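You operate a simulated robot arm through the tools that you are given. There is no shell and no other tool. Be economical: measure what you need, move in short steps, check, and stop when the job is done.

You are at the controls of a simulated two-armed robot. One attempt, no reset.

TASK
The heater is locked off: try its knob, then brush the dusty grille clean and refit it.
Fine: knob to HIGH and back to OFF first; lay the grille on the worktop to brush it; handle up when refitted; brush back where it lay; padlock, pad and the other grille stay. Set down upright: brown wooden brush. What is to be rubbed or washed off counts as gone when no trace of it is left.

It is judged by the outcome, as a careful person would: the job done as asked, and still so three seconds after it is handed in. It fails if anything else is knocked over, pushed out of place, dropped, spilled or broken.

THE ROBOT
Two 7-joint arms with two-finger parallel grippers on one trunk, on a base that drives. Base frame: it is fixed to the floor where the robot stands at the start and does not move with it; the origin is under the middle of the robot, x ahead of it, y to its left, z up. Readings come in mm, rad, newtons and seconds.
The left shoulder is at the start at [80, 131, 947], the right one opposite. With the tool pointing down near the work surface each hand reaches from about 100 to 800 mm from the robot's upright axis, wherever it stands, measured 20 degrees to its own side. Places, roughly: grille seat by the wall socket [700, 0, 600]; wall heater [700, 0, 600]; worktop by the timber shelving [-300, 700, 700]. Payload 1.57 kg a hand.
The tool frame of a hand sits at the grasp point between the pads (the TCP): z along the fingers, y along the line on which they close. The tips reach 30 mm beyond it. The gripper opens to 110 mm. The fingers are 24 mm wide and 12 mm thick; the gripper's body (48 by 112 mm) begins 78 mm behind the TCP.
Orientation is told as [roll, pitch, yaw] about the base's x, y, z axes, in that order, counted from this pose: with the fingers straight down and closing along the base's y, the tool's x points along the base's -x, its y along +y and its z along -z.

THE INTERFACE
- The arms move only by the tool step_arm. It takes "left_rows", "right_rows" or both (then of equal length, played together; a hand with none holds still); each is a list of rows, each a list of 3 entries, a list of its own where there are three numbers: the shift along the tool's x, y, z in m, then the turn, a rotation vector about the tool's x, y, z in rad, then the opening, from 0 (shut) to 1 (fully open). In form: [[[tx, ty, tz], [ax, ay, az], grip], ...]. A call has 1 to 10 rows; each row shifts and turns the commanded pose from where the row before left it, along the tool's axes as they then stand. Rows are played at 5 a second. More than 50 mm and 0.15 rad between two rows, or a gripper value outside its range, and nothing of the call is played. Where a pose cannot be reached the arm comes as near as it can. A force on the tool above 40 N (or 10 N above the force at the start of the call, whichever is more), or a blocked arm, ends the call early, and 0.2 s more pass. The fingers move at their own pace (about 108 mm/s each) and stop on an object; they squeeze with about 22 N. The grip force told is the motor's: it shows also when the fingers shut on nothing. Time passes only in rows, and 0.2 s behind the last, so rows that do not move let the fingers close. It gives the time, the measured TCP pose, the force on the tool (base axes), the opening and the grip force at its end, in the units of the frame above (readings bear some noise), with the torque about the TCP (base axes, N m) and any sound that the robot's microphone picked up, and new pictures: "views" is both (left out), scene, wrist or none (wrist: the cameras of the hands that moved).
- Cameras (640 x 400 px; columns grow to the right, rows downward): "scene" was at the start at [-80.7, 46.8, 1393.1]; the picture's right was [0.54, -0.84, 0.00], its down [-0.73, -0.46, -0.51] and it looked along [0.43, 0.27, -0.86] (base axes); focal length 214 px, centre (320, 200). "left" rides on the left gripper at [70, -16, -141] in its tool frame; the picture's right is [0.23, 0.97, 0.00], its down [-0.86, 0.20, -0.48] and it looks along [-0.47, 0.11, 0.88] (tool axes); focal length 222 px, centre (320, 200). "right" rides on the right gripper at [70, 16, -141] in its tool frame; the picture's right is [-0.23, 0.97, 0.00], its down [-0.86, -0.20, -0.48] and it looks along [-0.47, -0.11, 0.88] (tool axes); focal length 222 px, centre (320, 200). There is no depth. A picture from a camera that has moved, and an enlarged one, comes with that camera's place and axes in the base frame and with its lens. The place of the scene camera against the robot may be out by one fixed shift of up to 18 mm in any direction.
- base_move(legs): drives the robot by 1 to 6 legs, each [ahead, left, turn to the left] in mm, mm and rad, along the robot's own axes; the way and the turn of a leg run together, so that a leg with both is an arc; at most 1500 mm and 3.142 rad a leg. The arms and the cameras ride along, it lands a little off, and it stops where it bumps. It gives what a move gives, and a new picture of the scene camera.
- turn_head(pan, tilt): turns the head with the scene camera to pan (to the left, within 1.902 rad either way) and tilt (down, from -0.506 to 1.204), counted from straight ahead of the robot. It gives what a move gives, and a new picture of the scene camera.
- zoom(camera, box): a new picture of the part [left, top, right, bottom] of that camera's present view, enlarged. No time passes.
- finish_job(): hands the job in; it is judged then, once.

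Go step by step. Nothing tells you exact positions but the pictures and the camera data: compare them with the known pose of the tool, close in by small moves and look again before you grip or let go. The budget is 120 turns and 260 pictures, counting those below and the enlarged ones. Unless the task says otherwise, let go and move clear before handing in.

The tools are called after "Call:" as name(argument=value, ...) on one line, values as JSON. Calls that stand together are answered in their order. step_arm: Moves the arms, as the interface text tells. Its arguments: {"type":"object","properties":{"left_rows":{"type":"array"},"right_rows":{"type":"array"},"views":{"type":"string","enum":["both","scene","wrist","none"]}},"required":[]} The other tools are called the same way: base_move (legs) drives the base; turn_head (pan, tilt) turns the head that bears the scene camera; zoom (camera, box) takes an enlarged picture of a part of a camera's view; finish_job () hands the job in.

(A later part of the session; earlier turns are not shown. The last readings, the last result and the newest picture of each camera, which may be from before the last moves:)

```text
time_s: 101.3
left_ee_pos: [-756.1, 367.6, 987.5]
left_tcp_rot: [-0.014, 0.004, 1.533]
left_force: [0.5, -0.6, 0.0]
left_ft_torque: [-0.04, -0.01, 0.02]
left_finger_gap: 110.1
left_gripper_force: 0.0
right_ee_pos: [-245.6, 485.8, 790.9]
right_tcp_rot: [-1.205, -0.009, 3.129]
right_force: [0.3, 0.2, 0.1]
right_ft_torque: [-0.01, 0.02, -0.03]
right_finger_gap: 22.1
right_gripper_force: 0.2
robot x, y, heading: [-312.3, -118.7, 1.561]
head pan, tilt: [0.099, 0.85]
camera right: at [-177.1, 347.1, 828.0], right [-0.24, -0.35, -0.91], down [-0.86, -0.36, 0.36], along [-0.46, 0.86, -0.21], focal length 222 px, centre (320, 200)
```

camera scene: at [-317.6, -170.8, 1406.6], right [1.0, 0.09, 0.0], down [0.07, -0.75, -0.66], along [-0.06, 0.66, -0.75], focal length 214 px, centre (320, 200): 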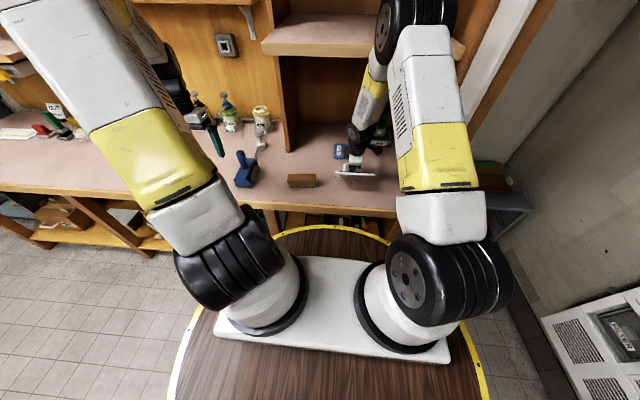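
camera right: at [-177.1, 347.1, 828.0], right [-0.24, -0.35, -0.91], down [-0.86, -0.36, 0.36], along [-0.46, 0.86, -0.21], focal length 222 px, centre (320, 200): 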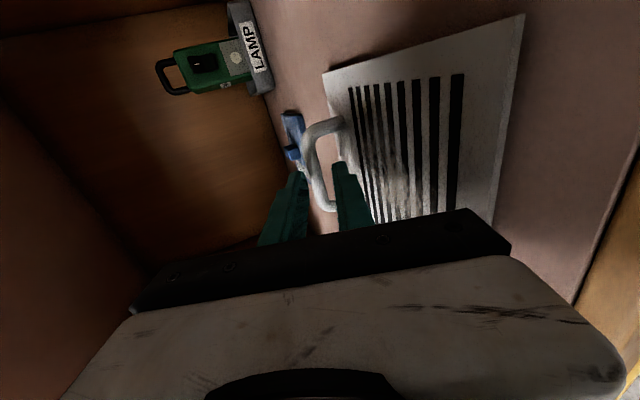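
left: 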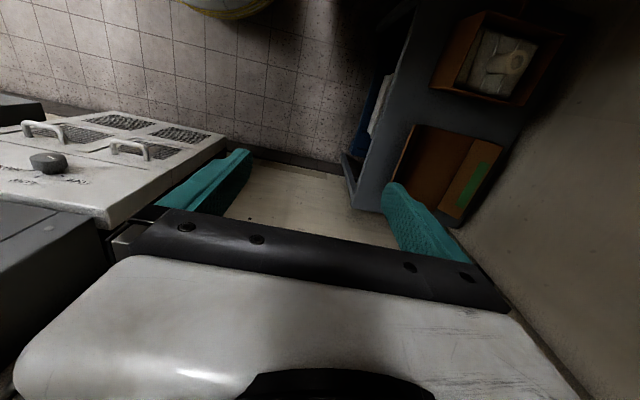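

The plate now lies flat and free on the worktop. I pull out fully and raise the hand, then look.

Call:
step_arm(right_rows=[[[0, 0, -0.015], [0, 0, 0], 0.2], [[0, 0, -0.025], [0, 0, 0], 0.2], [[0, -0.02, -0.04], [0, 0, 0], 0.2], [[0, -0.045, -0.02], [0, 0, 0], 0.4], [[0, -0.045, -0.02], [0, 0, 0], 0.4], [[0, -0.045, -0.02], [-0.14, 0, 0], 0.4], [[0, 0, 0], [-0.14, 0, 0], 0.4], [[0, 0, 0], [-0.14, 0, 0], 0.4], [[0, 0, 0], [-0.14, 0, 0], 0.4]], views="both")

Call:
zoom(camera="scene", box=[270, 130, 420, 220])

```text
time_s: 103.3
left_ee_pos: [-756.0, 368.2, 987.3]
left_tcp_rot: [-0.012, 0.002, 1.533]
left_force: [-0.2, -0.1, 0.6]
left_ft_torque: [-0.02, -0.04, 0.03]
left_finger_gap: 110.0
left_gripper_force: 0.0
right_ee_pos: [-257.8, 439.9, 975.1]
right_tcp_rot: [-0.644, -0.008, 3.129]
right_force: [0.1, -1.2, 0.2]
right_ft_torque: [0.03, 0.0, 0.0]
right_finger_gap: 44.0
right_gripper_force: 0.1
right hand out of reach, approached as far as the arm can: row 4, 5
robot x, y, heading: [-310.7, -120.1, 1.569]
head pan, tilt: [0.099, 0.85]
camera scene: at [-317.8, -171.2, 1406.6], right [1.0, 0.09, 0.0], down [0.07, -0.75, -0.66], along [-0.06, 0.66, -0.75], focal length 214 px, centre (320, 200)
camera right: at [-189.2, 342.0, 1079.8], right [-0.24, -0.78, -0.58], down [-0.85, -0.12, 0.51], along [-0.46, 0.62, -0.63], focal length 222 px, centre (320, 200)
```

scene: 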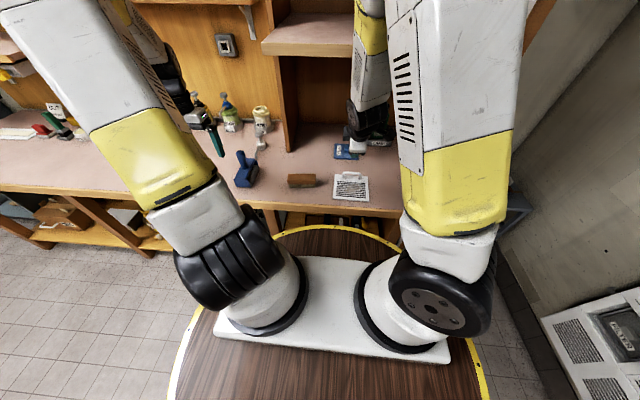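
right: 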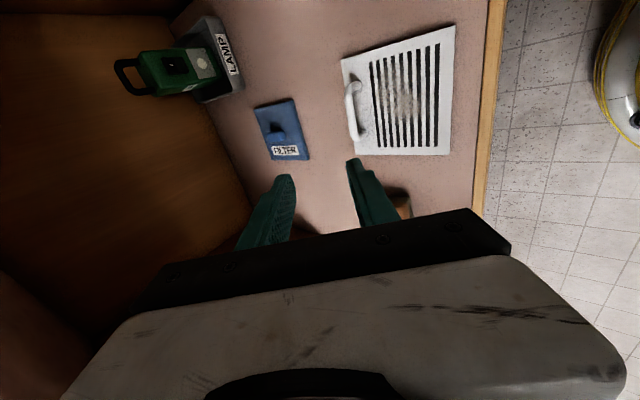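

```text
4.27 times, centred on (345, 175) of scene
camera zoom: at [-317.8, -171.2, 1406.6], right [1.0, 0.09, 0.0], down [0.07, -0.75, -0.66], along [-0.06, 0.66, -0.75], focal length 915 px, centre (213, 307)
```

zoom: 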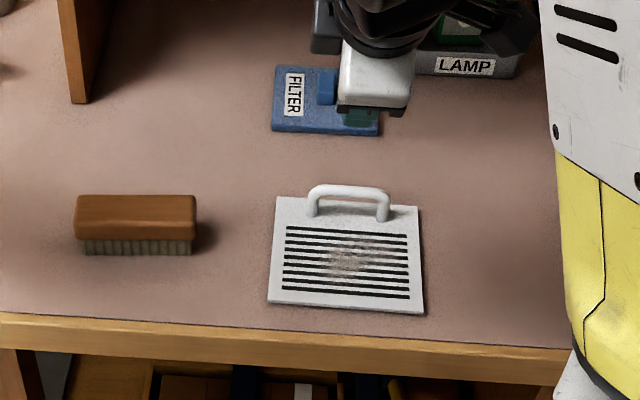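

The grille lies flat at x -317..-165, y 425..578, dust around (-236, 497). I move the right hand out of the way and bring the left hand above the brush near (-453, 500).

Call:
step_arm(left_rows=[[[-0.0164, -0.0373, 0.0], [0, 0, 0], 0.8], [[-0.0164, -0.0373, 0.0], [0, 0, 0], 0.8], [[-0.0164, -0.0373, 0.0], [0, 0, 0], 0.8], [[-0.0164, -0.0373, 0.01], [0, 0, 0], 0.8], [[-0.0164, -0.0373, 0.01], [0, 0, 0], 0.8], [[-0.0164, -0.0373, 0.01], [0, 0, 0], 0.8], [[-0.0164, -0.0373, 0.01], [0, 0, 0], 0.8], [[-0.0164, -0.0373, 0.01], [0, 0, 0], 0.8], [[0, 0, 0], [0, 0, 0], 0.8]], right_rows=[[[0.035, 0.03, -0.0225], [0, 0, 0], 0.4], [[0.035, 0.03, -0.0225], [0, 0, 0], 0.4], [[0.035, 0.03, -0.0225], [0, 0, 0], 0.4], [[0.035, 0.03, -0.0225], [0, 0, 0], 0.4], [[0, 0, 0], [0, 0, 0], 0.4], [[0, 0, 0], [0, 0, 0], 0.4], [[0, 0, 0], [0, 0, 0], 0.4], [[0, 0, 0], [0, 0, 0], 0.4], [[0, 0, 0], [0, 0, 0], 0.4]], views="scene")

```text
refused: row 1 steps farther than a row can; nothing moved
```

Call:
step_arm(left_rows=[[[-0.0164, -0.0373, 0.0], [0, 0, 0], 0.8], [[-0.0164, -0.0373, 0.0], [0, 0, 0], 0.8], [[-0.0164, -0.0373, 0.0], [0, 0, 0], 0.8], [[-0.0164, -0.0373, 0.01], [0, 0, 0], 0.8], [[-0.0164, -0.0373, 0.01], [0, 0, 0], 0.8], [[-0.0164, -0.0373, 0.01], [0, 0, 0], 0.8], [[-0.0164, -0.0373, 0.01], [0, 0, 0], 0.8], [[-0.0164, -0.0373, 0.01], [0, 0, 0], 0.8], [[0, 0, 0], [0, 0, 0], 0.8]], right_rows=[[[0.033, 0.028, -0.021], [0, 0, 0], 0.4], [[0.033, 0.028, -0.021], [0, 0, 0], 0.4], [[0.033, 0.028, -0.021], [0, 0, 0], 0.4], [[0.033, 0.028, -0.021], [0, 0, 0], 0.4], [[0, 0, 0], [0, 0, 0], 0.4], [[0, 0, 0], [0, 0, 0], 0.4], [[0, 0, 0], [0, 0, 0], 0.4], [[0, 0, 0], [0, 0, 0], 0.4], [[0, 0, 0], [0, 0, 0], 0.4]], views="scene")

Call:
zoom(camera="left", box=[0, 0, 640, 400])

```text
time_s: 105.3
left_ee_pos: [-453.7, 486.8, 941.4]
left_tcp_rot: [-0.014, 0.005, 1.532]
left_force: [0.7, -1.0, 0.0]
left_ft_torque: [-0.01, -0.02, 0.02]
left_finger_gap: 87.9
left_gripper_force: 0.1
right_ee_pos: [-127.7, 373.5, 1001.4]
right_tcp_rot: [-0.642, -0.007, 3.131]
right_force: [-0.5, 0.8, -1.0]
right_ft_torque: [-0.02, -0.05, -0.01]
right_finger_gap: 43.9
right_gripper_force: 0.0
right hand out of reach, approached as far as the arm can: row 2, 3, 4
robot x, y, heading: [-309.5, -121.4, 1.565]
head pan, tilt: [0.099, 0.85]
camera scene: at [-317.6, -171.2, 1406.6], right [1.0, 0.09, 0.0], down [0.07, -0.75, -0.66], along [-0.06, 0.66, -0.75], focal length 214 px, centre (320, 200)
```

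scene: 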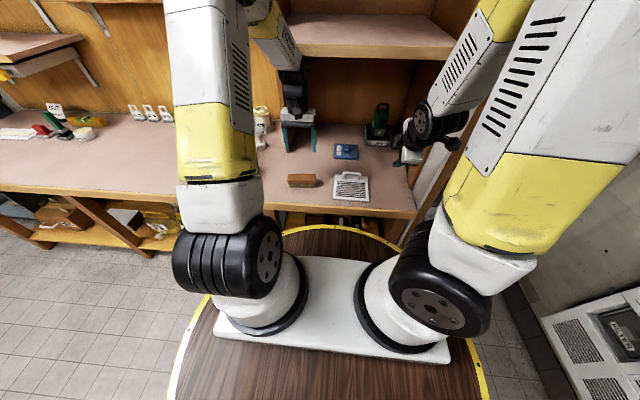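

```text
1.00 times, centred on (320, 200) of left (not enlarged: the box is as wide or as high as the picture)
camera zoom: at [-440.7, 417.2, 1085.0], right [-0.98, -0.19, -0.01], down [-0.17, 0.86, 0.47], along [-0.08, 0.47, -0.88], focal length 222 px, centre (320, 200)
```

zoom: 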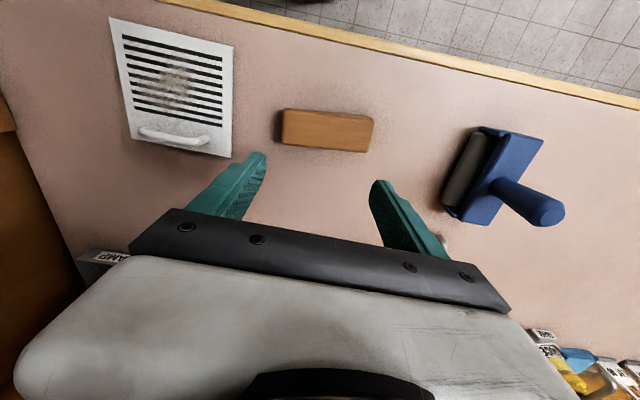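

Brush: centre (-458, 473), 114×43 mm, its long axis turned about +0.09 rad, top near z≈793. I turn the left hand so that it closes across the brush.

Call:
step_arm(left_rows=[[[0, 0, 0], [0, 0, 0.1442], 0.8], [[0, 0, 0], [0, 0, 0.1442], 0.8], [[0, 0, 0], [0, 0, 0.1442], 0.8], [[0, 0, 0], [0, 0, 0.1442], 0.8], [[0, 0, 0], [0, 0, 0.1442], 0.8], [[0, 0, 0], [0, 0, 0.1442], 0.8], [[0, 0, 0], [0, 0, 0.1442], 0.8], [[0, 0, 0], [0, 0, 0.1442], 0.8], [[0, 0, 0], [0, 0, 0.1442], 0.8], [[0, 0, 0], [0, 0, 0.1442], 0.8]], views="wrist")

```text
time_s: 107.5
left_ee_pos: [-453.7, 487.8, 940.6]
left_tcp_rot: [-0.005, -0.012, 0.087]
left_force: [0.4, 0.3, 0.1]
left_ft_torque: [0.0, -0.01, 0.0]
left_finger_gap: 88.0
left_gripper_force: 0.1
right_ee_pos: [-129.6, 374.9, 1000.7]
right_tcp_rot: [-0.643, -0.008, 3.129]
right_force: [-0.2, 0.3, 0.0]
right_ft_torque: [0.01, 0.03, 0.0]
right_finger_gap: 44.0
right_gripper_force: 0.0
robot x, y, heading: [-310.7, -120.8, 1.565]
head pan, tilt: [0.099, 0.85]
camera left: at [-522.7, 466.1, 1082.6], right [-0.31, 0.95, -0.01], down [0.83, 0.28, 0.49], along [0.47, 0.15, -0.87], focal length 222 px, centre (320, 200)
```

left: 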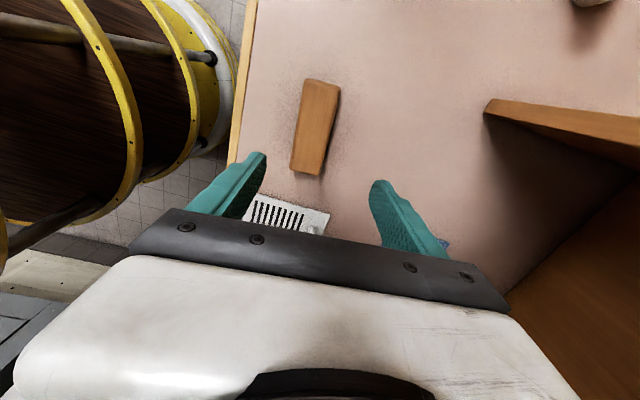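

Call:
step_arm(left_rows=[[[0.0076, -0.0119, 0.03], [0, 0, 0], 0.8], [[0, 0, 0.03], [0, 0, 0], 0.8], [[0, 0, 0.03], [0, 0, 0], 0.8], [[0, 0, 0], [0, 0, 0], 0.8]], views="wrist")

Call:
zoom(camera="scene", box=[260, 130, 380, 210])

```text
time_s: 108.5
left_ee_pos: [-458.2, 475.0, 849.6]
left_tcp_rot: [-0.006, -0.01, 0.091]
left_force: [0.4, -0.1, 0.0]
left_ft_torque: [-0.02, 0.02, 0.0]
left_finger_gap: 88.0
left_gripper_force: 0.0
right_ee_pos: [-129.2, 374.4, 1000.6]
right_tcp_rot: [-0.642, -0.01, 3.127]
right_force: [0.1, 0.3, -0.2]
right_ft_torque: [0.01, 0.04, 0.01]
right_finger_gap: 44.2
right_gripper_force: 0.1
robot x, y, heading: [-311.3, -120.0, 1.564]
head pan, tilt: [0.099, 0.85]
camera left: at [-527.1, 453.0, 991.1], right [-0.31, 0.95, -0.01], down [0.83, 0.28, 0.49], along [0.47, 0.15, -0.87], focal length 222 px, centre (320, 200)
```

left: 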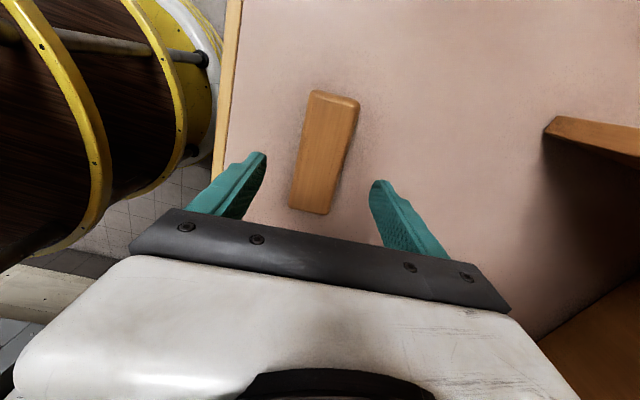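

```text
5.00 times, centred on (320, 170) of scene
camera zoom: at [-317.5, -171.1, 1406.6], right [1.0, 0.09, 0.0], down [0.07, -0.75, -0.66], along [-0.06, 0.66, -0.75], focal length 1072 px, centre (320, 350)
```

zoom: 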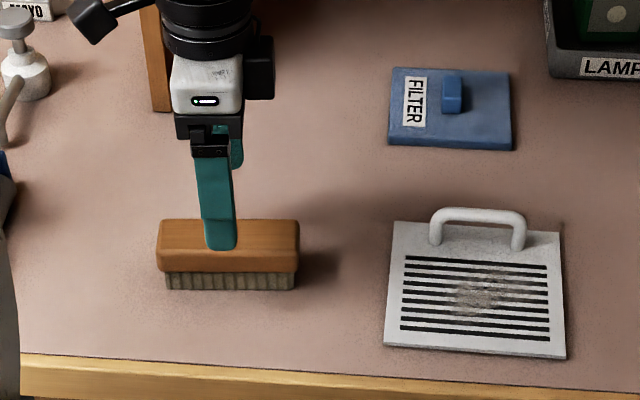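

Well aligned; I shift 8 mm along the brush, go down to z≈788 and close.

Call:
step_arm(left_rows=[[[0.006, 0, 0.02], [0, 0, 0], 0.8], [[0, 0, 0.02], [0, 0, 0], 0.8], [[0, 0, 0.021], [0, 0, 0], 0.8], [[0, 0, 0], [0, 0, 0], 0.8], [[0, 0, 0], [0, 0, 0], 0.0], [[0, 0, 0], [0, 0, 0], 0.0], [[0, 0, 0], [0, 0, 0], 0.0]], views="wrist")

Call:
zoom(camera="scene", box=[260, 130, 380, 210])

```text
time_s: 110.1
left_ee_pos: [-462.7, 473.3, 788.7]
left_tcp_rot: [-0.005, -0.011, 0.091]
left_force: [0.2, -0.4, -1.0]
left_ft_torque: [0.02, 0.01, 0.02]
left_finger_gap: 45.5
left_gripper_force: 21.9
right_ee_pos: [-127.4, 375.0, 1000.1]
right_tcp_rot: [-0.642, -0.008, 3.13]
right_force: [-0.4, 0.0, 0.1]
right_ft_torque: [-0.02, 0.0, -0.03]
right_finger_gap: 44.1
right_gripper_force: 0.0
robot x, y, heading: [-310.9, -119.5, 1.569]
head pan, tilt: [0.099, 0.85]
camera left: at [-532.6, 451.9, 931.5], right [-0.31, 0.95, -0.01], down [0.83, 0.28, 0.49], along [0.47, 0.15, -0.87], focal length 222 px, centre (320, 200)
```

left: 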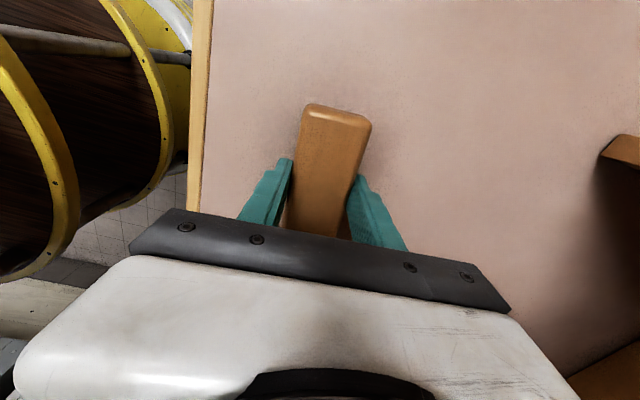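

```text
5.00 times, centred on (320, 170) of scene
camera zoom: at [-317.5, -171.0, 1406.6], right [1.0, 0.09, 0.0], down [0.07, -0.75, -0.66], along [-0.06, 0.66, -0.75], focal length 1072 px, centre (320, 350)
```

zoom: 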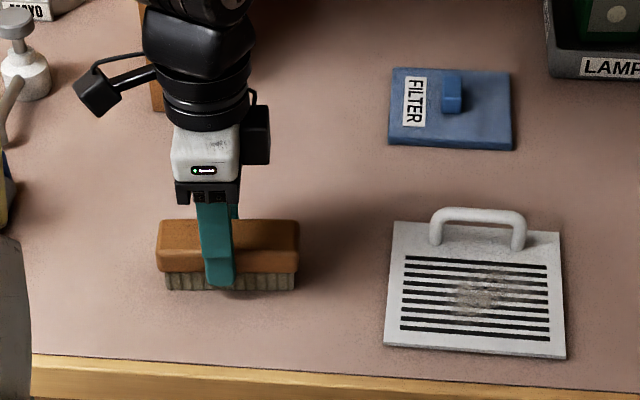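

Brush held; its resting pose is TCP (-463, 473, 788.7), yaw 0.091. I lift it and carry it over the grille's near half.

Call:
step_arm(left_rows=[[[0, 0, -0.03], [0, 0, 0], 0.0], [[0, 0, -0.03], [0, 0, 0], 0.0], [[-0.0457, -0.0076, 0], [0, 0, 0], 0.0], [[-0.0457, -0.0076, 0], [0, 0, 0], 0.0], [[-0.0457, -0.0076, 0], [0, 0, 0], 0.0], [[-0.0457, -0.0076, 0], [0, 0, 0], 0.0], [[-0.0457, -0.0076, 0], [0, 0, 0], 0.0], [[0, 0, 0.02], [0, 0, 0], 0.0], [[0, 0, 0.02], [0, 0, 0], 0.0], [[0, 0, 0], [0, 0, 0], 0.0]], views="both")

Call:
zoom(camera="scene", box=[290, 130, 410, 210])

```text
time_s: 112.3
left_ee_pos: [-232.2, 457.4, 812.7]
left_tcp_rot: [-0.003, -0.011, 0.09]
left_force: [-0.3, -0.1, -1.3]
left_ft_torque: [0.01, 0.03, 0.0]
left_finger_gap: 45.5
left_gripper_force: 22.2
right_ee_pos: [-128.3, 374.6, 999.8]
right_tcp_rot: [-0.643, -0.009, 3.13]
right_force: [-0.4, 0.6, -0.2]
right_ft_torque: [0.01, 0.04, 0.01]
right_finger_gap: 43.6
right_gripper_force: 0.1
robot x, y, heading: [-313.0, -120.1, 1.563]
head pan, tilt: [0.099, 0.85]
camera scene: at [-317.5, -171.0, 1406.6], right [1.0, 0.09, 0.0], down [0.07, -0.75, -0.66], along [-0.06, 0.66, -0.75], focal length 214 px, centre (320, 200)
camera left: at [-301.8, 435.9, 954.8], right [-0.31, 0.95, -0.01], down [0.83, 0.28, 0.49], along [0.47, 0.15, -0.87], focal length 222 px, centre (320, 200)
```

scene: 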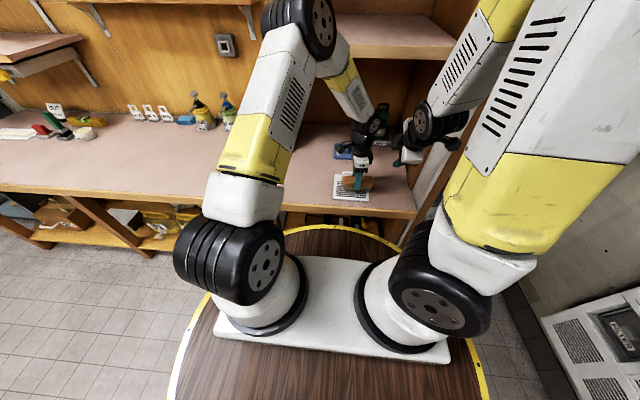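
left: 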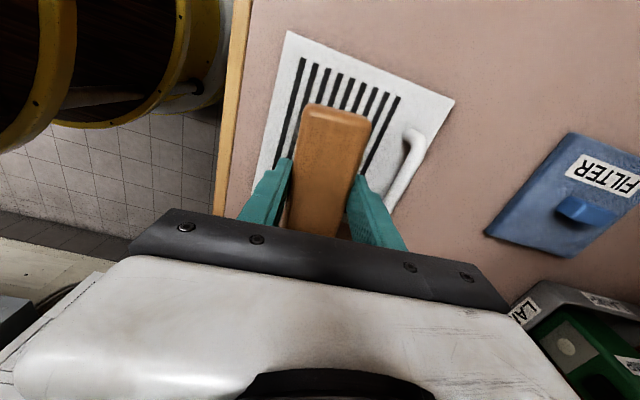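

```text
5.00 times, centred on (350, 170) of scene
camera zoom: at [-317.5, -171.0, 1406.6], right [1.0, 0.09, 0.0], down [0.07, -0.75, -0.66], along [-0.06, 0.66, -0.75], focal length 1072 px, centre (170, 350)
```

zoom: 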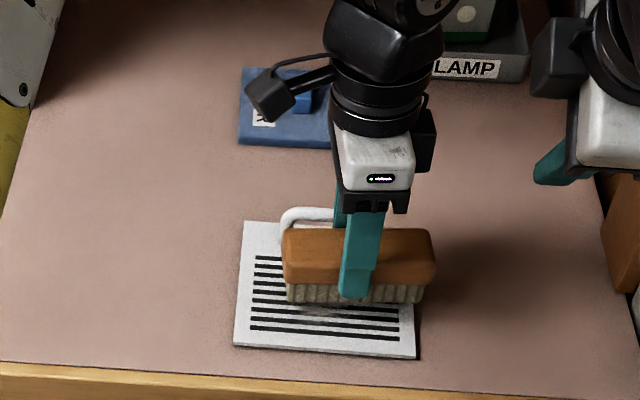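

The brush sits about 22 mm right of the grille's middle. I shift left and lower gently to contact.

Call:
step_arm(left_rows=[[[0.02, 0.002, 0], [0, 0, 0], 0.0], [[0, 0, 0.01], [0, 0, 0], 0.0], [[0, 0, 0.004], [0, 0, 0], 0.0], [[0, 0, 0.003], [0, 0, 0], 0.0], [[0, 0, 0], [0, 0, 0], 0.0]], views="none")

Call:
zoom(camera="scene", box=[300, 140, 405, 210])

```text
time_s: 113.5
left_ee_pos: [-252.9, 457.3, 795.8]
left_tcp_rot: [-0.005, -0.015, 0.09]
left_force: [-3.1, -3.4, 18.6]
left_ft_torque: [-0.06, 0.04, -0.03]
left_finger_gap: 45.6
left_gripper_force: 22.3
right_ee_pos: [-128.1, 374.1, 1001.4]
right_tcp_rot: [-0.642, -0.008, 3.129]
right_force: [-0.7, -0.6, -0.2]
right_ft_torque: [0.05, 0.01, -0.02]
right_finger_gap: 43.7
right_gripper_force: 0.0
robot x, y, heading: [-310.5, -121.1, 1.561]
head pan, tilt: [0.099, 0.85]
```

```text
5.71 times, centred on (352, 175) of scene
camera zoom: at [-317.6, -171.7, 1406.6], right [1.0, 0.09, 0.0], down [0.07, -0.75, -0.66], along [-0.06, 0.66, -0.75], focal length 1226 px, centre (134, 343)
```

zoom: 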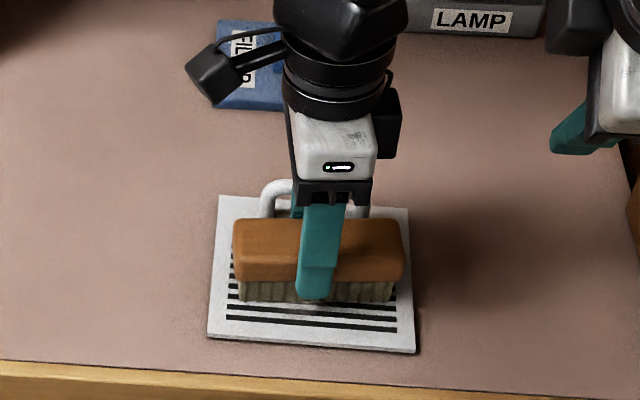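

Contact at about 18 N. I ease off slightly and stroke to and fro with short strokes, staying clear of the handle.

Call:
step_arm(left_rows=[[[0, 0, -0.001], [0, 0, 0], 0.0], [[0, -0.015, 0], [0, 0, 0], 0.0], [[0, -0.015, 0], [0, 0, 0], 0.0], [[0, 0.015, 0], [0, 0, 0], 0.0], [[0, 0.015, 0], [0, 0, 0], 0.0], [[0, 0.008, 0], [0, 0, 0], 0.0], [[0, -0.019, 0], [0, 0, 0], 0.0], [[0, -0.019, 0], [0, 0, 0], 0.0]], views="wrist")

Call:
zoom(camera="scene", box=[300, 140, 405, 210])

```text
time_s: 115.3
left_ee_pos: [-248.9, 427.4, 796.3]
left_tcp_rot: [-0.005, -0.014, 0.091]
left_force: [-0.1, -0.8, 1.9]
left_ft_torque: [-0.01, 0.02, -0.02]
left_finger_gap: 45.3
left_gripper_force: 21.8
right_ee_pos: [-127.5, 373.5, 999.2]
right_tcp_rot: [-0.642, -0.008, 3.127]
right_force: [-0.2, 0.1, 0.1]
right_ft_torque: [0.07, 0.0, -0.03]
right_finger_gap: 43.9
right_gripper_force: 0.2
robot x, y, heading: [-310.1, -118.3, 1.569]
head pan, tilt: [0.099, 0.85]
camera left: at [-318.6, 405.9, 938.1], right [-0.31, 0.95, -0.01], down [0.83, 0.28, 0.49], along [0.47, 0.15, -0.87], focal length 222 px, centre (320, 200)
```

left: 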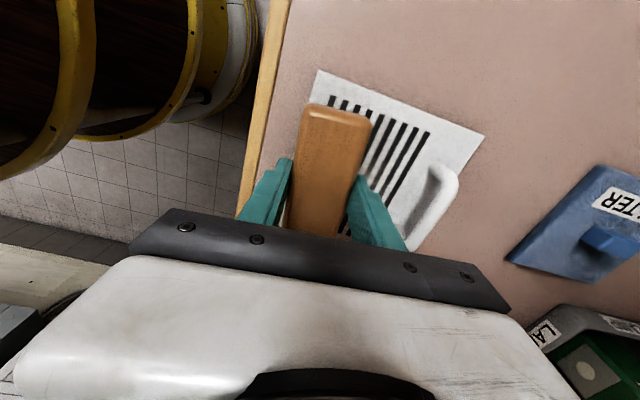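

```text
5.71 times, centred on (352, 175) of scene
camera zoom: at [-317.5, -171.0, 1406.6], right [1.0, 0.09, 0.0], down [0.07, -0.75, -0.66], along [-0.06, 0.66, -0.75], focal length 1226 px, centre (134, 343)
```

zoom: 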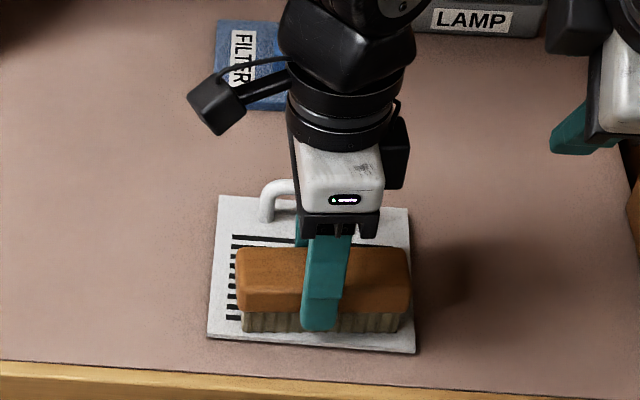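

The grille stays put. I press half a millimetre more and do more strokes, then lift to look.

Call:
step_arm(left_rows=[[[0, 0.018, 0.0008], [0, 0, 0], 0.0], [[0, 0.018, 0], [0, 0, 0], 0.0], [[0.015, -0.018, 0], [0, 0, 0], 0.0], [[0, -0.018, 0], [0, 0, 0], 0.0], [[-0.01, 0.018, 0], [0, 0, 0], 0.0], [[0, 0.018, 0], [0, 0, 0], 0.0], [[-0.015, -0.018, 0], [0, 0, 0], 0.0], [[0.005, -0.018, 0], [0, 0, 0], 0.0], [[0, 0.018, 0], [0, 0, 0], 0.0], [[0, 0.018, 0], [0, 0, 0], 0.0]], views="none")

Call:
step_arm(left_rows=[[[0, 0, -0.03], [0, 0, 0], 0.0], [[0.01, 0, -0.045], [0, 0, 0], 0.0], [[0.045, 0, 0], [0, 0, 0], 0.0], [[0.045, 0, 0], [0, 0, 0], 0.0], [[0, 0, 0], [0, 0, 0], 0.0]], views="wrist")

Call:
zoom(camera="scene", box=[300, 140, 405, 210])

```text
time_s: 117.5
left_ee_pos: [-247.2, 463.2, 796.7]
left_tcp_rot: [-0.006, -0.013, 0.091]
left_force: [0.1, 0.0, -0.3]
left_ft_torque: [-0.04, 0.02, -0.01]
left_finger_gap: 45.5
left_gripper_force: 21.6
right_ee_pos: [-128.0, 374.1, 1000.4]
right_tcp_rot: [-0.643, -0.01, 3.129]
right_force: [-0.4, 0.5, 0.3]
right_ft_torque: [-0.01, -0.01, -0.01]
right_finger_gap: 43.9
right_gripper_force: 0.0
robot x, y, heading: [-308.6, -118.5, 1.567]
head pan, tilt: [0.099, 0.85]
```

```text
time_s: 118.7
left_ee_pos: [-350.3, 454.3, 869.0]
left_tcp_rot: [-0.005, -0.013, 0.09]
left_force: [-0.4, -0.4, -0.9]
left_ft_torque: [0.02, -0.04, -0.01]
left_finger_gap: 45.2
left_gripper_force: 21.8
right_ee_pos: [-127.7, 376.0, 1000.3]
right_tcp_rot: [-0.641, -0.008, 3.129]
right_force: [0.0, -0.9, -0.7]
right_ft_torque: [0.02, -0.02, -0.01]
right_finger_gap: 43.9
right_gripper_force: 0.1
robot x, y, heading: [-312.8, -121.8, 1.563]
head pan, tilt: [0.099, 0.85]
camera left: at [-419.2, 432.9, 1010.3], right [-0.31, 0.95, -0.01], down [0.83, 0.28, 0.49], along [0.47, 0.15, -0.87], focal length 222 px, centre (320, 200)
```

left: 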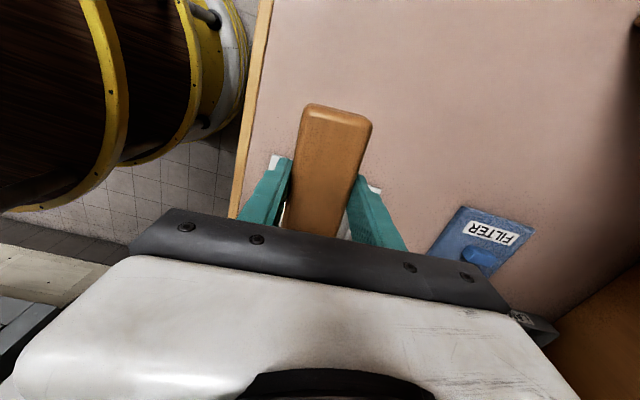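

```text
5.71 times, centred on (352, 175) of scene
camera zoom: at [-317.5, -171.0, 1406.6], right [1.0, 0.09, 0.0], down [0.07, -0.75, -0.66], along [-0.06, 0.66, -0.75], focal length 1226 px, centre (134, 343)
```

zoom: 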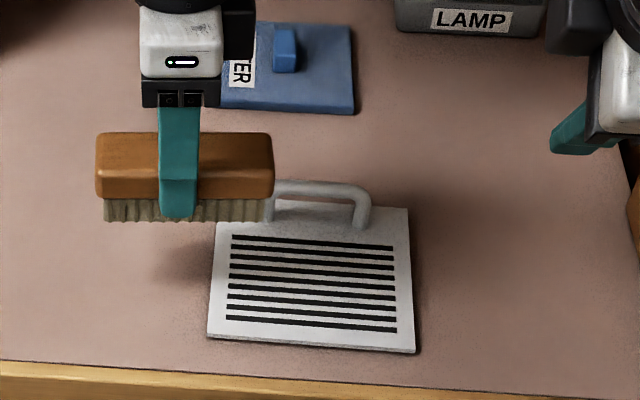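

The dust seems gone; I look more closely before putting the brush back.

Call:
zoom(camera="scene", box=[332, 170, 372, 202])

Call:
zoom(camera="right", box=[0, 0, 640, 400])

```text
12.50 times, centred on (352, 186) of scene
camera zoom: at [-317.5, -171.0, 1406.6], right [1.0, 0.09, 0.0], down [0.07, -0.75, -0.66], along [-0.06, 0.66, -0.75], focal length 2681 px, centre (-80, 375)
```

zoom: 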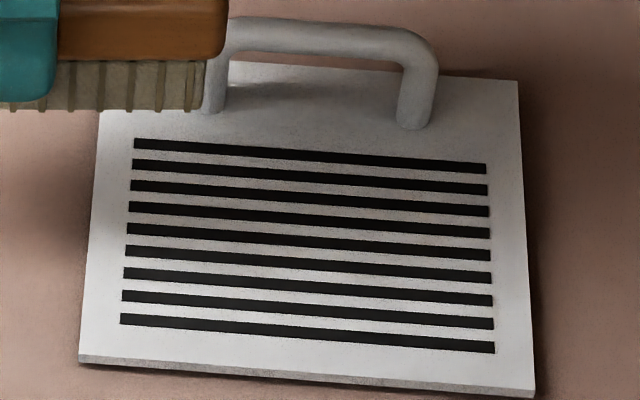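

```text
1.00 times, centred on (320, 200) of right (not enlarged: the box is as wide or as high as the picture)
camera zoom: at [-58.5, 276.2, 1104.1], right [-0.24, -0.78, -0.58], down [-0.85, -0.12, 0.51], along [-0.46, 0.62, -0.63], focal length 222 px, centre (320, 200)
```

zoom: 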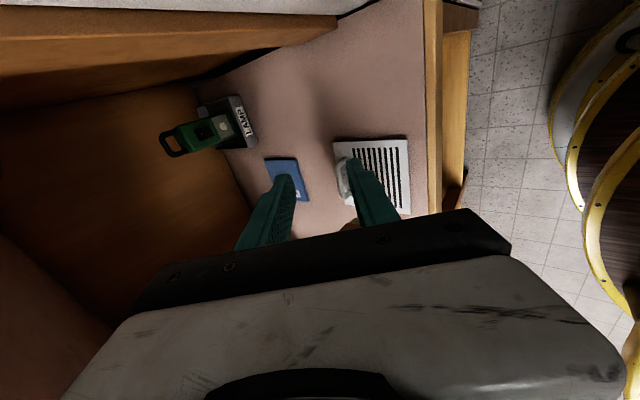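

The grille is clean. I return the brush to where it lay.

Call:
step_arm(left_rows=[[[0.0368, 0.0096, 0], [0, 0, 0], 0.0], [[0.0368, 0.0096, 0], [0, 0, 0], 0.0], [[0.0368, 0.0096, 0], [0, 0, 0], 0.0], [[0, 0, 0.03], [0, 0, 0], 0.0], [[0, 0, 0.03], [0, 0, 0], 0.0], [[0, 0, 0.016], [0, 0, 0], 0.0], [[0, 0, 0], [0, 0, 0], 0.0]], views="none")

Call:
zoom(camera="scene", box=[260, 130, 380, 210])

```text
time_s: 120.3
left_ee_pos: [-460.5, 474.1, 789.6]
left_tcp_rot: [-0.004, -0.013, 0.09]
left_force: [0.1, -1.1, -1.2]
left_ft_torque: [-0.01, -0.02, -0.01]
left_finger_gap: 45.3
left_gripper_force: 22.4
right_ee_pos: [-129.2, 374.6, 1000.0]
right_tcp_rot: [-0.644, -0.01, 3.129]
right_force: [0.6, -0.1, 0.5]
right_ft_torque: [0.01, 0.03, -0.02]
right_finger_gap: 43.9
right_gripper_force: 0.1
robot x, y, heading: [-313.9, -119.6, 1.568]
head pan, tilt: [0.099, 0.85]
```

```text
5.00 times, centred on (320, 170) of scene
camera zoom: at [-317.5, -171.0, 1406.6], right [1.0, 0.09, 0.0], down [0.07, -0.75, -0.66], along [-0.06, 0.66, -0.75], focal length 1072 px, centre (320, 350)
```

zoom: 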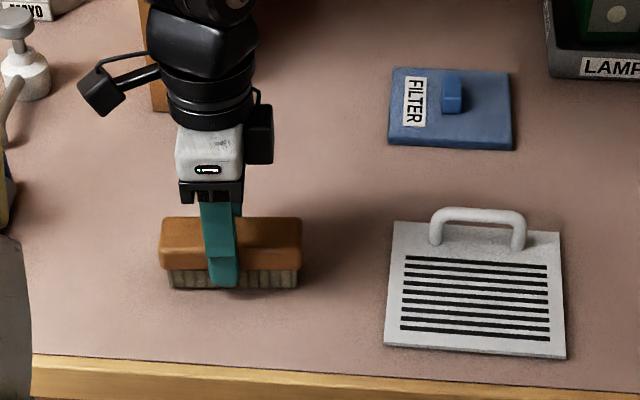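

Call:
step_arm(left_rows=[[[0.0025, 0, 0.001], [0, 0, 0], 0.0], [[0, 0, 0.001], [0, 0, 0], 0.0], [[0, 0, 0], [0, 0, 0], 0.0]], views="none")

Call:
zoom(camera="scene", box=[260, 130, 380, 210])

```text
time_s: 121.1
left_ee_pos: [-462.6, 471.7, 788.7]
left_tcp_rot: [-0.005, -0.011, 0.091]
left_force: [0.0, 0.6, -1.5]
left_ft_torque: [0.0, 0.0, 0.0]
left_finger_gap: 45.5
left_gripper_force: 22.5
right_ee_pos: [-129.5, 374.5, 999.1]
right_tcp_rot: [-0.643, -0.007, 3.13]
right_force: [0.4, 0.1, 0.4]
right_ft_torque: [-0.01, 0.03, 0.01]
right_finger_gap: 44.0
right_gripper_force: 0.0
robot x, y, heading: [-313.4, -118.6, 1.561]
head pan, tilt: [0.099, 0.85]
```

```text
5.00 times, centred on (320, 170) of scene
camera zoom: at [-317.5, -171.0, 1406.6], right [1.0, 0.09, 0.0], down [0.07, -0.75, -0.66], along [-0.06, 0.66, -0.75], focal length 1072 px, centre (320, 350)
```

zoom: 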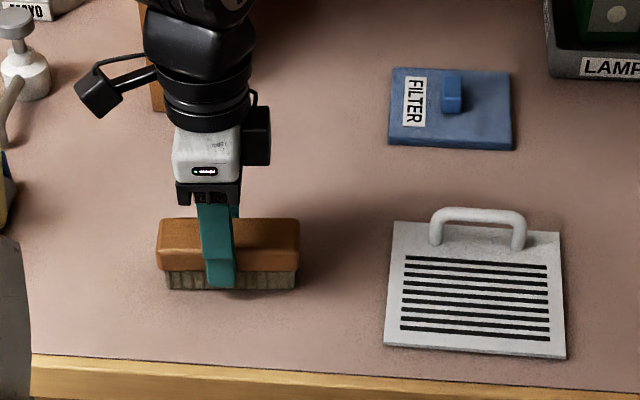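

It matches its original spot; one more millimetre down, then I open and lift away.

Call:
step_arm(left_rows=[[[0, 0, 0.001], [0, 0, 0], 0.0], [[0, 0, 0], [0, 0, 0], 0.0], [[0, 0, 0], [0, 0, 0], 0.6], [[0, 0, 0], [0, 0, 0], 0.75], [[0, 0, -0.03], [0, 0, 0], 0.75], [[0, 0, -0.045], [0, 0, 0], 0.75], [[0.02, 0, -0.04], [0, 0, 0], 0.75], [[0.04, 0, -0.02], [0, 0, 0], 0.75], [[0.04, 0, -0.02], [0, 0, 0], 0.75], [[0.04, 0, 0], [0, 0, 0], 0.75]], views="wrist")

Call:
zoom(camera="scene", box=[260, 130, 380, 210])

```text
time_s: 123.3
left_ee_pos: [-602.7, 461.9, 943.5]
left_tcp_rot: [-0.005, -0.013, 0.093]
left_force: [0.0, -0.2, -0.5]
left_ft_torque: [-0.03, 0.06, 0.0]
left_finger_gap: 82.5
left_gripper_force: 0.0
right_ee_pos: [-128.4, 373.4, 1000.1]
right_tcp_rot: [-0.643, -0.01, 3.13]
right_force: [0.0, -0.4, -0.3]
right_ft_torque: [0.03, 0.03, 0.01]
right_finger_gap: 44.0
right_gripper_force: 0.1
robot x, y, heading: [-312.6, -123.0, 1.563]
head pan, tilt: [0.099, 0.85]
camera left: at [-671.1, 440.9, 1085.1], right [-0.31, 0.95, -0.01], down [0.83, 0.28, 0.49], along [0.47, 0.15, -0.87], focal length 222 px, centre (320, 200)
```

left: 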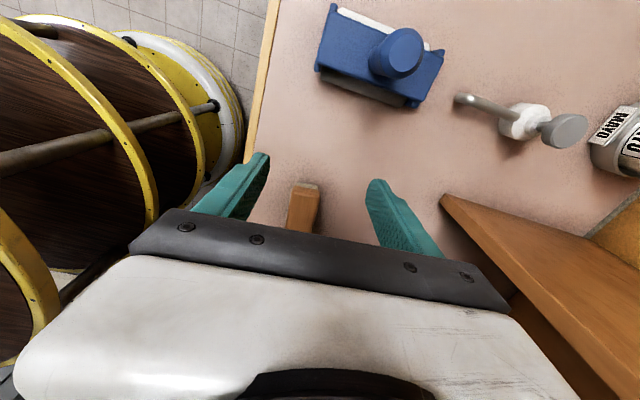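

```text
5.00 times, centred on (320, 170) of scene
camera zoom: at [-317.2, -171.0, 1406.6], right [1.0, 0.09, 0.0], down [0.07, -0.75, -0.66], along [-0.06, 0.66, -0.75], focal length 1072 px, centre (320, 350)
```

zoom: 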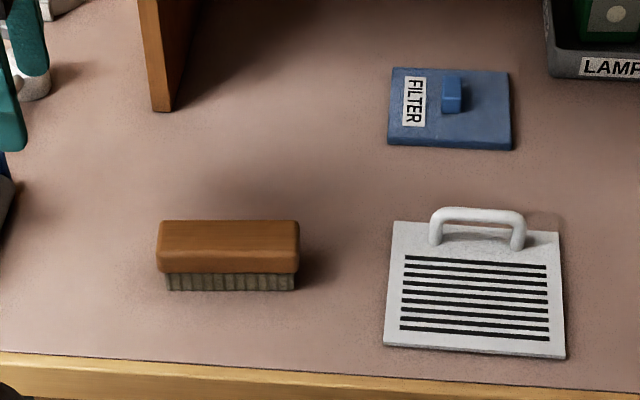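

Brush is back as it lay, and the grille is clean. Now I bring the right hand above the grille handle, pointing straight down.

Call:
step_arm(right_rows=[[[-0.0244, 0, 0], [-0.1286, 0, 0], 0.5], [[-0.0244, 0, 0], [-0.1286, 0, 0], 0.5], [[-0.0244, 0, 0], [-0.1286, 0, 0], 0.5], [[-0.0244, 0, 0], [-0.1286, 0, 0], 0.5], [[-0.0244, 0, 0], [-0.1286, 0, 0], 0.5], [[0, -0.04, 0.02], [0, 0, 0], 0.5], [[0, -0.04, 0.02], [0, 0, 0], 0.5], [[0, -0.04, 0.02], [0, 0, 0], 0.5], [[0, 0, 0.03], [0, 0, 0], 0.5], [[0, 0, 0], [0, 0, 0], 0.5]], views="wrist")

Call:
zoom(camera="scene", box=[260, 100, 420, 210])

```text
time_s: 125.5
left_ee_pos: [-600.5, 462.3, 943.6]
left_tcp_rot: [-0.006, -0.012, 0.091]
left_force: [0.1, 0.2, -0.3]
left_ft_torque: [0.02, 0.0, 0.02]
left_finger_gap: 82.4
left_gripper_force: 0.1
right_ee_pos: [-249.8, 495.6, 909.5]
right_tcp_rot: [-0.002, -0.01, 3.131]
right_force: [0.5, -0.2, 0.2]
right_ft_torque: [-0.01, 0.0, -0.02]
right_finger_gap: 55.3
right_gripper_force: 0.1
robot x, y, heading: [-309.7, -120.2, 1.566]
head pan, tilt: [0.099, 0.85]
camera right: at [-179.0, 478.1, 1051.4], right [-0.24, -0.97, 0.0], down [-0.85, 0.21, 0.49], along [-0.47, 0.12, -0.87], focal length 222 px, centre (320, 200)
```

right: 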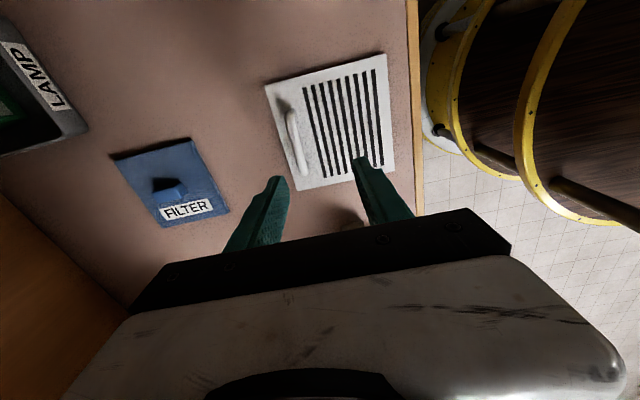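

```text
3.64 times, centred on (340, 155) of scene
camera zoom: at [-317.6, -171.0, 1406.6], right [1.0, 0.09, 0.0], down [0.07, -0.75, -0.66], along [-0.06, 0.66, -0.75], focal length 780 px, centre (247, 364)
```

zoom: 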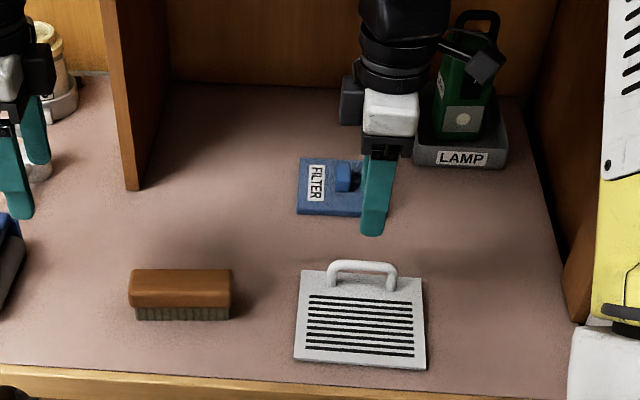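

Call:
step_arm(right_rows=[[[0.007, -0.031, 0], [0, 0, -0.03], 0.5], [[0, 0, 0.04], [0, 0, 0], 0.5], [[0, 0, 0.035], [0, 0, 0], 0.5], [[0, 0, 0], [0, 0, 0], 0.5]], views="wrist")

Call:
zoom(camera="right", box=[200, 60, 440, 210])

```text
time_s: 126.5
left_ee_pos: [-601.3, 463.7, 943.1]
left_tcp_rot: [-0.003, -0.011, 0.091]
left_force: [0.1, 0.6, -0.2]
left_ft_torque: [-0.01, 0.01, -0.03]
left_finger_gap: 82.6
left_gripper_force: 0.1
right_ee_pos: [-243.6, 526.9, 835.3]
right_tcp_rot: [-0.001, -0.007, -3.124]
right_force: [0.1, 0.2, -0.5]
right_ft_torque: [0.0, -0.04, -0.02]
right_finger_gap: 55.0
right_gripper_force: 0.0
robot x, y, heading: [-306.9, -119.4, 1.565]
head pan, tilt: [0.099, 0.85]
camera right: at [-170.9, 510.8, 977.2], right [-0.21, -0.98, 0.0], down [-0.85, 0.18, 0.49], along [-0.47, 0.1, -0.87], focal length 222 px, centre (320, 200)
```

right: 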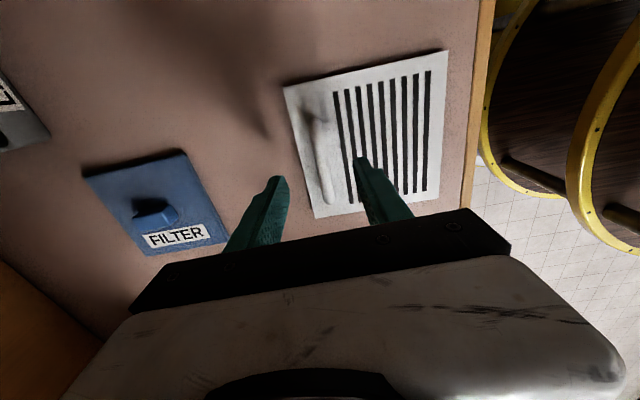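

```text
2.67 times, centred on (320, 135) of right
camera zoom: at [-170.9, 510.8, 977.2], right [-0.21, -0.98, 0.0], down [-0.85, 0.18, 0.49], along [-0.47, 0.1, -0.87], focal length 592 px, centre (320, 373)
```

zoom: 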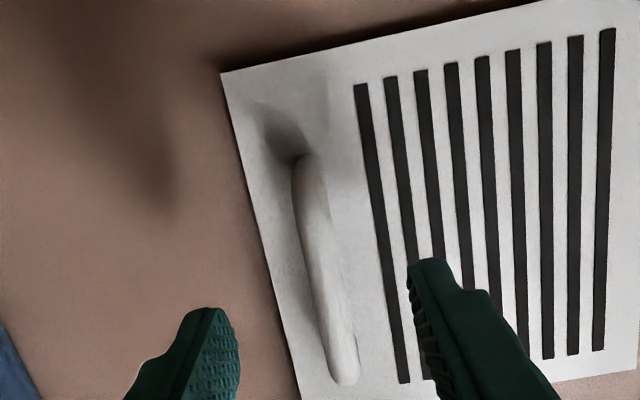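

Aligned over the bar at (-242, 525). I lower until the fingertips just touch the plate, so the grip will hold it rigidly.

Call:
step_arm(right_rows=[[[0.001, 0.001, 0.03], [0, 0, 0], 0.4], [[0, 0, 0.022], [0, 0, 0], 0.4], [[0, 0, 0], [0, 0, 0], 0.4]], views="wrist")

Call:
step_arm(right_rows=[[[0, 0, 0.003], [0, 0, 0], 0.4], [[0, 0, 0.003], [0, 0, 0], 0.4], [[0, 0, 0], [0, 0, 0], 0.4]], views="none")

```text
time_s: 127.3
left_ee_pos: [-601.1, 462.2, 943.1]
left_tcp_rot: [-0.004, -0.012, 0.091]
left_force: [0.3, -0.3, 1.0]
left_ft_torque: [0.04, 0.03, 0.01]
left_finger_gap: 82.5
left_gripper_force: 0.1
right_ee_pos: [-242.8, 525.6, 783.4]
right_tcp_rot: [0.0, -0.009, -3.124]
right_force: [-0.9, -0.7, -0.5]
right_ft_torque: [0.0, 0.01, 0.01]
right_finger_gap: 43.7
right_gripper_force: 0.1
robot x, y, heading: [-310.7, -117.7, 1.564]
head pan, tilt: [0.099, 0.85]
camera right: at [-170.5, 509.8, 925.4], right [-0.21, -0.98, 0.0], down [-0.85, 0.18, 0.49], along [-0.47, 0.1, -0.87], focal length 222 px, centre (320, 200)
```

right: 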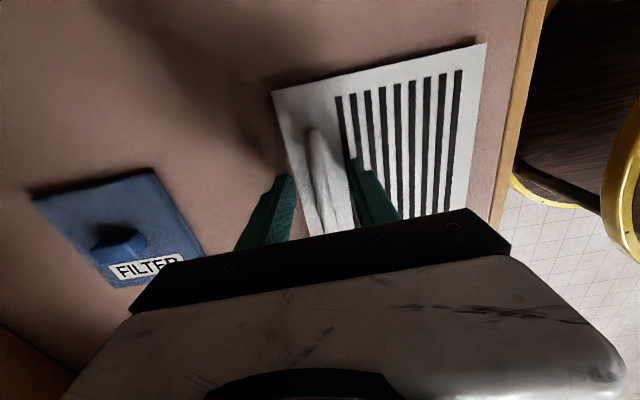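

```text
time_s: 128.1
left_ee_pos: [-602.6, 462.6, 943.6]
left_tcp_rot: [-0.005, -0.012, 0.091]
left_force: [0.1, -0.9, -0.1]
left_ft_torque: [-0.04, -0.01, -0.03]
left_finger_gap: 82.6
left_gripper_force: 0.0
right_ee_pos: [-241.9, 525.3, 777.9]
right_tcp_rot: [-0.003, -0.008, -3.123]
right_force: [0.1, -0.4, 9.5]
right_ft_torque: [-0.26, -0.11, -0.04]
right_finger_gap: 44.5
right_gripper_force: 0.2
robot x, y, heading: [-314.3, -118.7, 1.565]
head pan, tilt: [0.099, 0.85]
```

Fingertips touch the plate at TCP z≈778. I ease up 1 mm and close.

Call:
step_arm(right_rows=[[[0, 0, -0.0012], [0, 0, 0], 0.3], [[0, 0, 0], [0, 0, 0], 0.0], [[0, 0, 0], [0, 0, 0], 0.0], [[0, 0, 0], [0, 0, 0], 0.0]], views="wrist")

Call:
zoom(camera="scene", box=[260, 100, 420, 210])

```text
time_s: 129.1
left_ee_pos: [-602.3, 462.8, 942.7]
left_tcp_rot: [-0.004, -0.012, 0.091]
left_force: [0.5, -1.4, -0.8]
left_ft_torque: [0.01, 0.03, 0.01]
left_finger_gap: 82.3
left_gripper_force: 0.2
right_ee_pos: [-241.1, 525.8, 778.1]
right_tcp_rot: [-0.002, -0.009, -3.125]
right_force: [1.0, 2.5, 4.2]
right_ft_torque: [0.04, 0.25, -0.13]
right_finger_gap: 11.6
right_gripper_force: 21.9
robot x, y, heading: [-308.2, -117.5, 1.567]
head pan, tilt: [0.099, 0.85]
camera right: at [-169.6, 509.6, 920.0], right [-0.21, -0.98, 0.0], down [-0.85, 0.18, 0.49], along [-0.47, 0.1, -0.87], focal length 222 px, centre (320, 200)
```

right: 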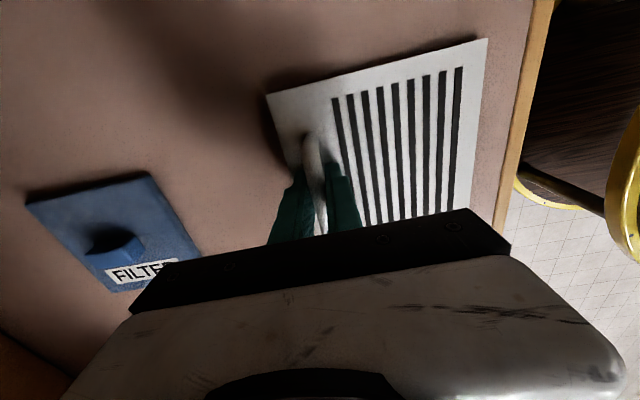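

```text
3.64 times, centred on (340, 155) of scene
camera zoom: at [-317.6, -170.9, 1406.6], right [1.0, 0.09, 0.0], down [0.07, -0.75, -0.66], along [-0.06, 0.66, -0.75], focal length 780 px, centre (247, 364)
```

zoom: 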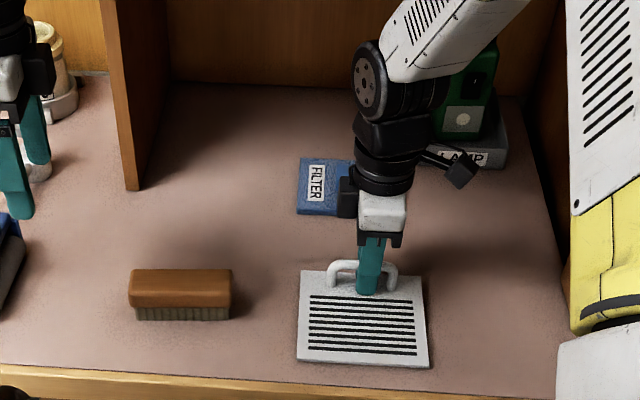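

Gripped. I lift gently and check that the plate stays level.

Call:
step_arm(right_rows=[[[0, 0, -0.01], [0, 0, 0], 0.0], [[0, 0, -0.015], [0, 0, 0], 0.0], [[0, 0, -0.02], [0, 0, 0], 0.0], [[0, 0, -0.025], [0, 0, 0], 0.0], [[0, 0.01, -0.025], [0, 0, 0], 0.0], [[0, 0.015, -0.025], [0, 0, 0], 0.0], [[0, 0, 0], [0, 0, 0], 0.0]], views="wrist")

Call:
zoom(camera="scene", box=[260, 100, 420, 210])

```text
time_s: 130.7
left_ee_pos: [-601.5, 462.2, 942.7]
left_tcp_rot: [-0.005, -0.012, 0.09]
left_force: [0.2, 1.0, -0.3]
left_ft_torque: [-0.03, 0.01, -0.01]
left_finger_gap: 82.4
left_gripper_force: 0.1
right_ee_pos: [-240.1, 499.6, 900.0]
right_tcp_rot: [-0.002, -0.008, -3.124]
right_force: [0.7, 0.3, -2.4]
right_ft_torque: [0.13, -0.03, 0.01]
right_finger_gap: 11.9
right_gripper_force: 21.7
robot x, y, heading: [-310.4, -118.9, 1.565]
head pan, tilt: [0.099, 0.85]
camera right: at [-167.8, 484.3, 1041.6], right [-0.21, -0.98, 0.0], down [-0.85, 0.18, 0.49], along [-0.47, 0.1, -0.87], focal length 222 px, centre (320, 200)
```

right: 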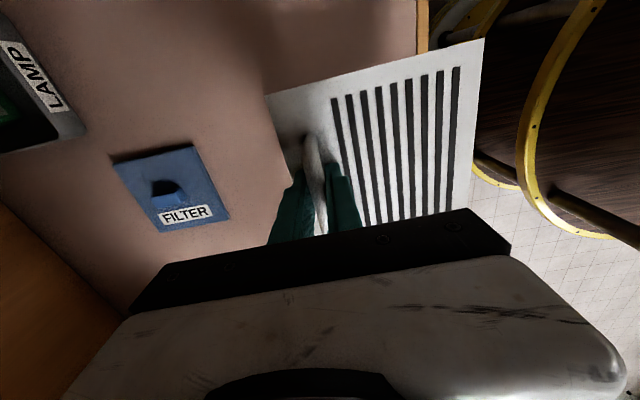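

```text
3.64 times, centred on (340, 155) of scene
camera zoom: at [-317.6, -170.8, 1406.7], right [1.0, 0.09, 0.0], down [0.07, -0.75, -0.66], along [-0.06, 0.66, -0.75], focal length 780 px, centre (247, 364)
```

zoom: 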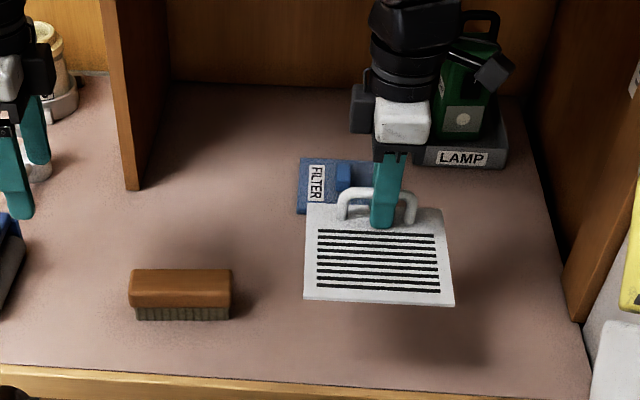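

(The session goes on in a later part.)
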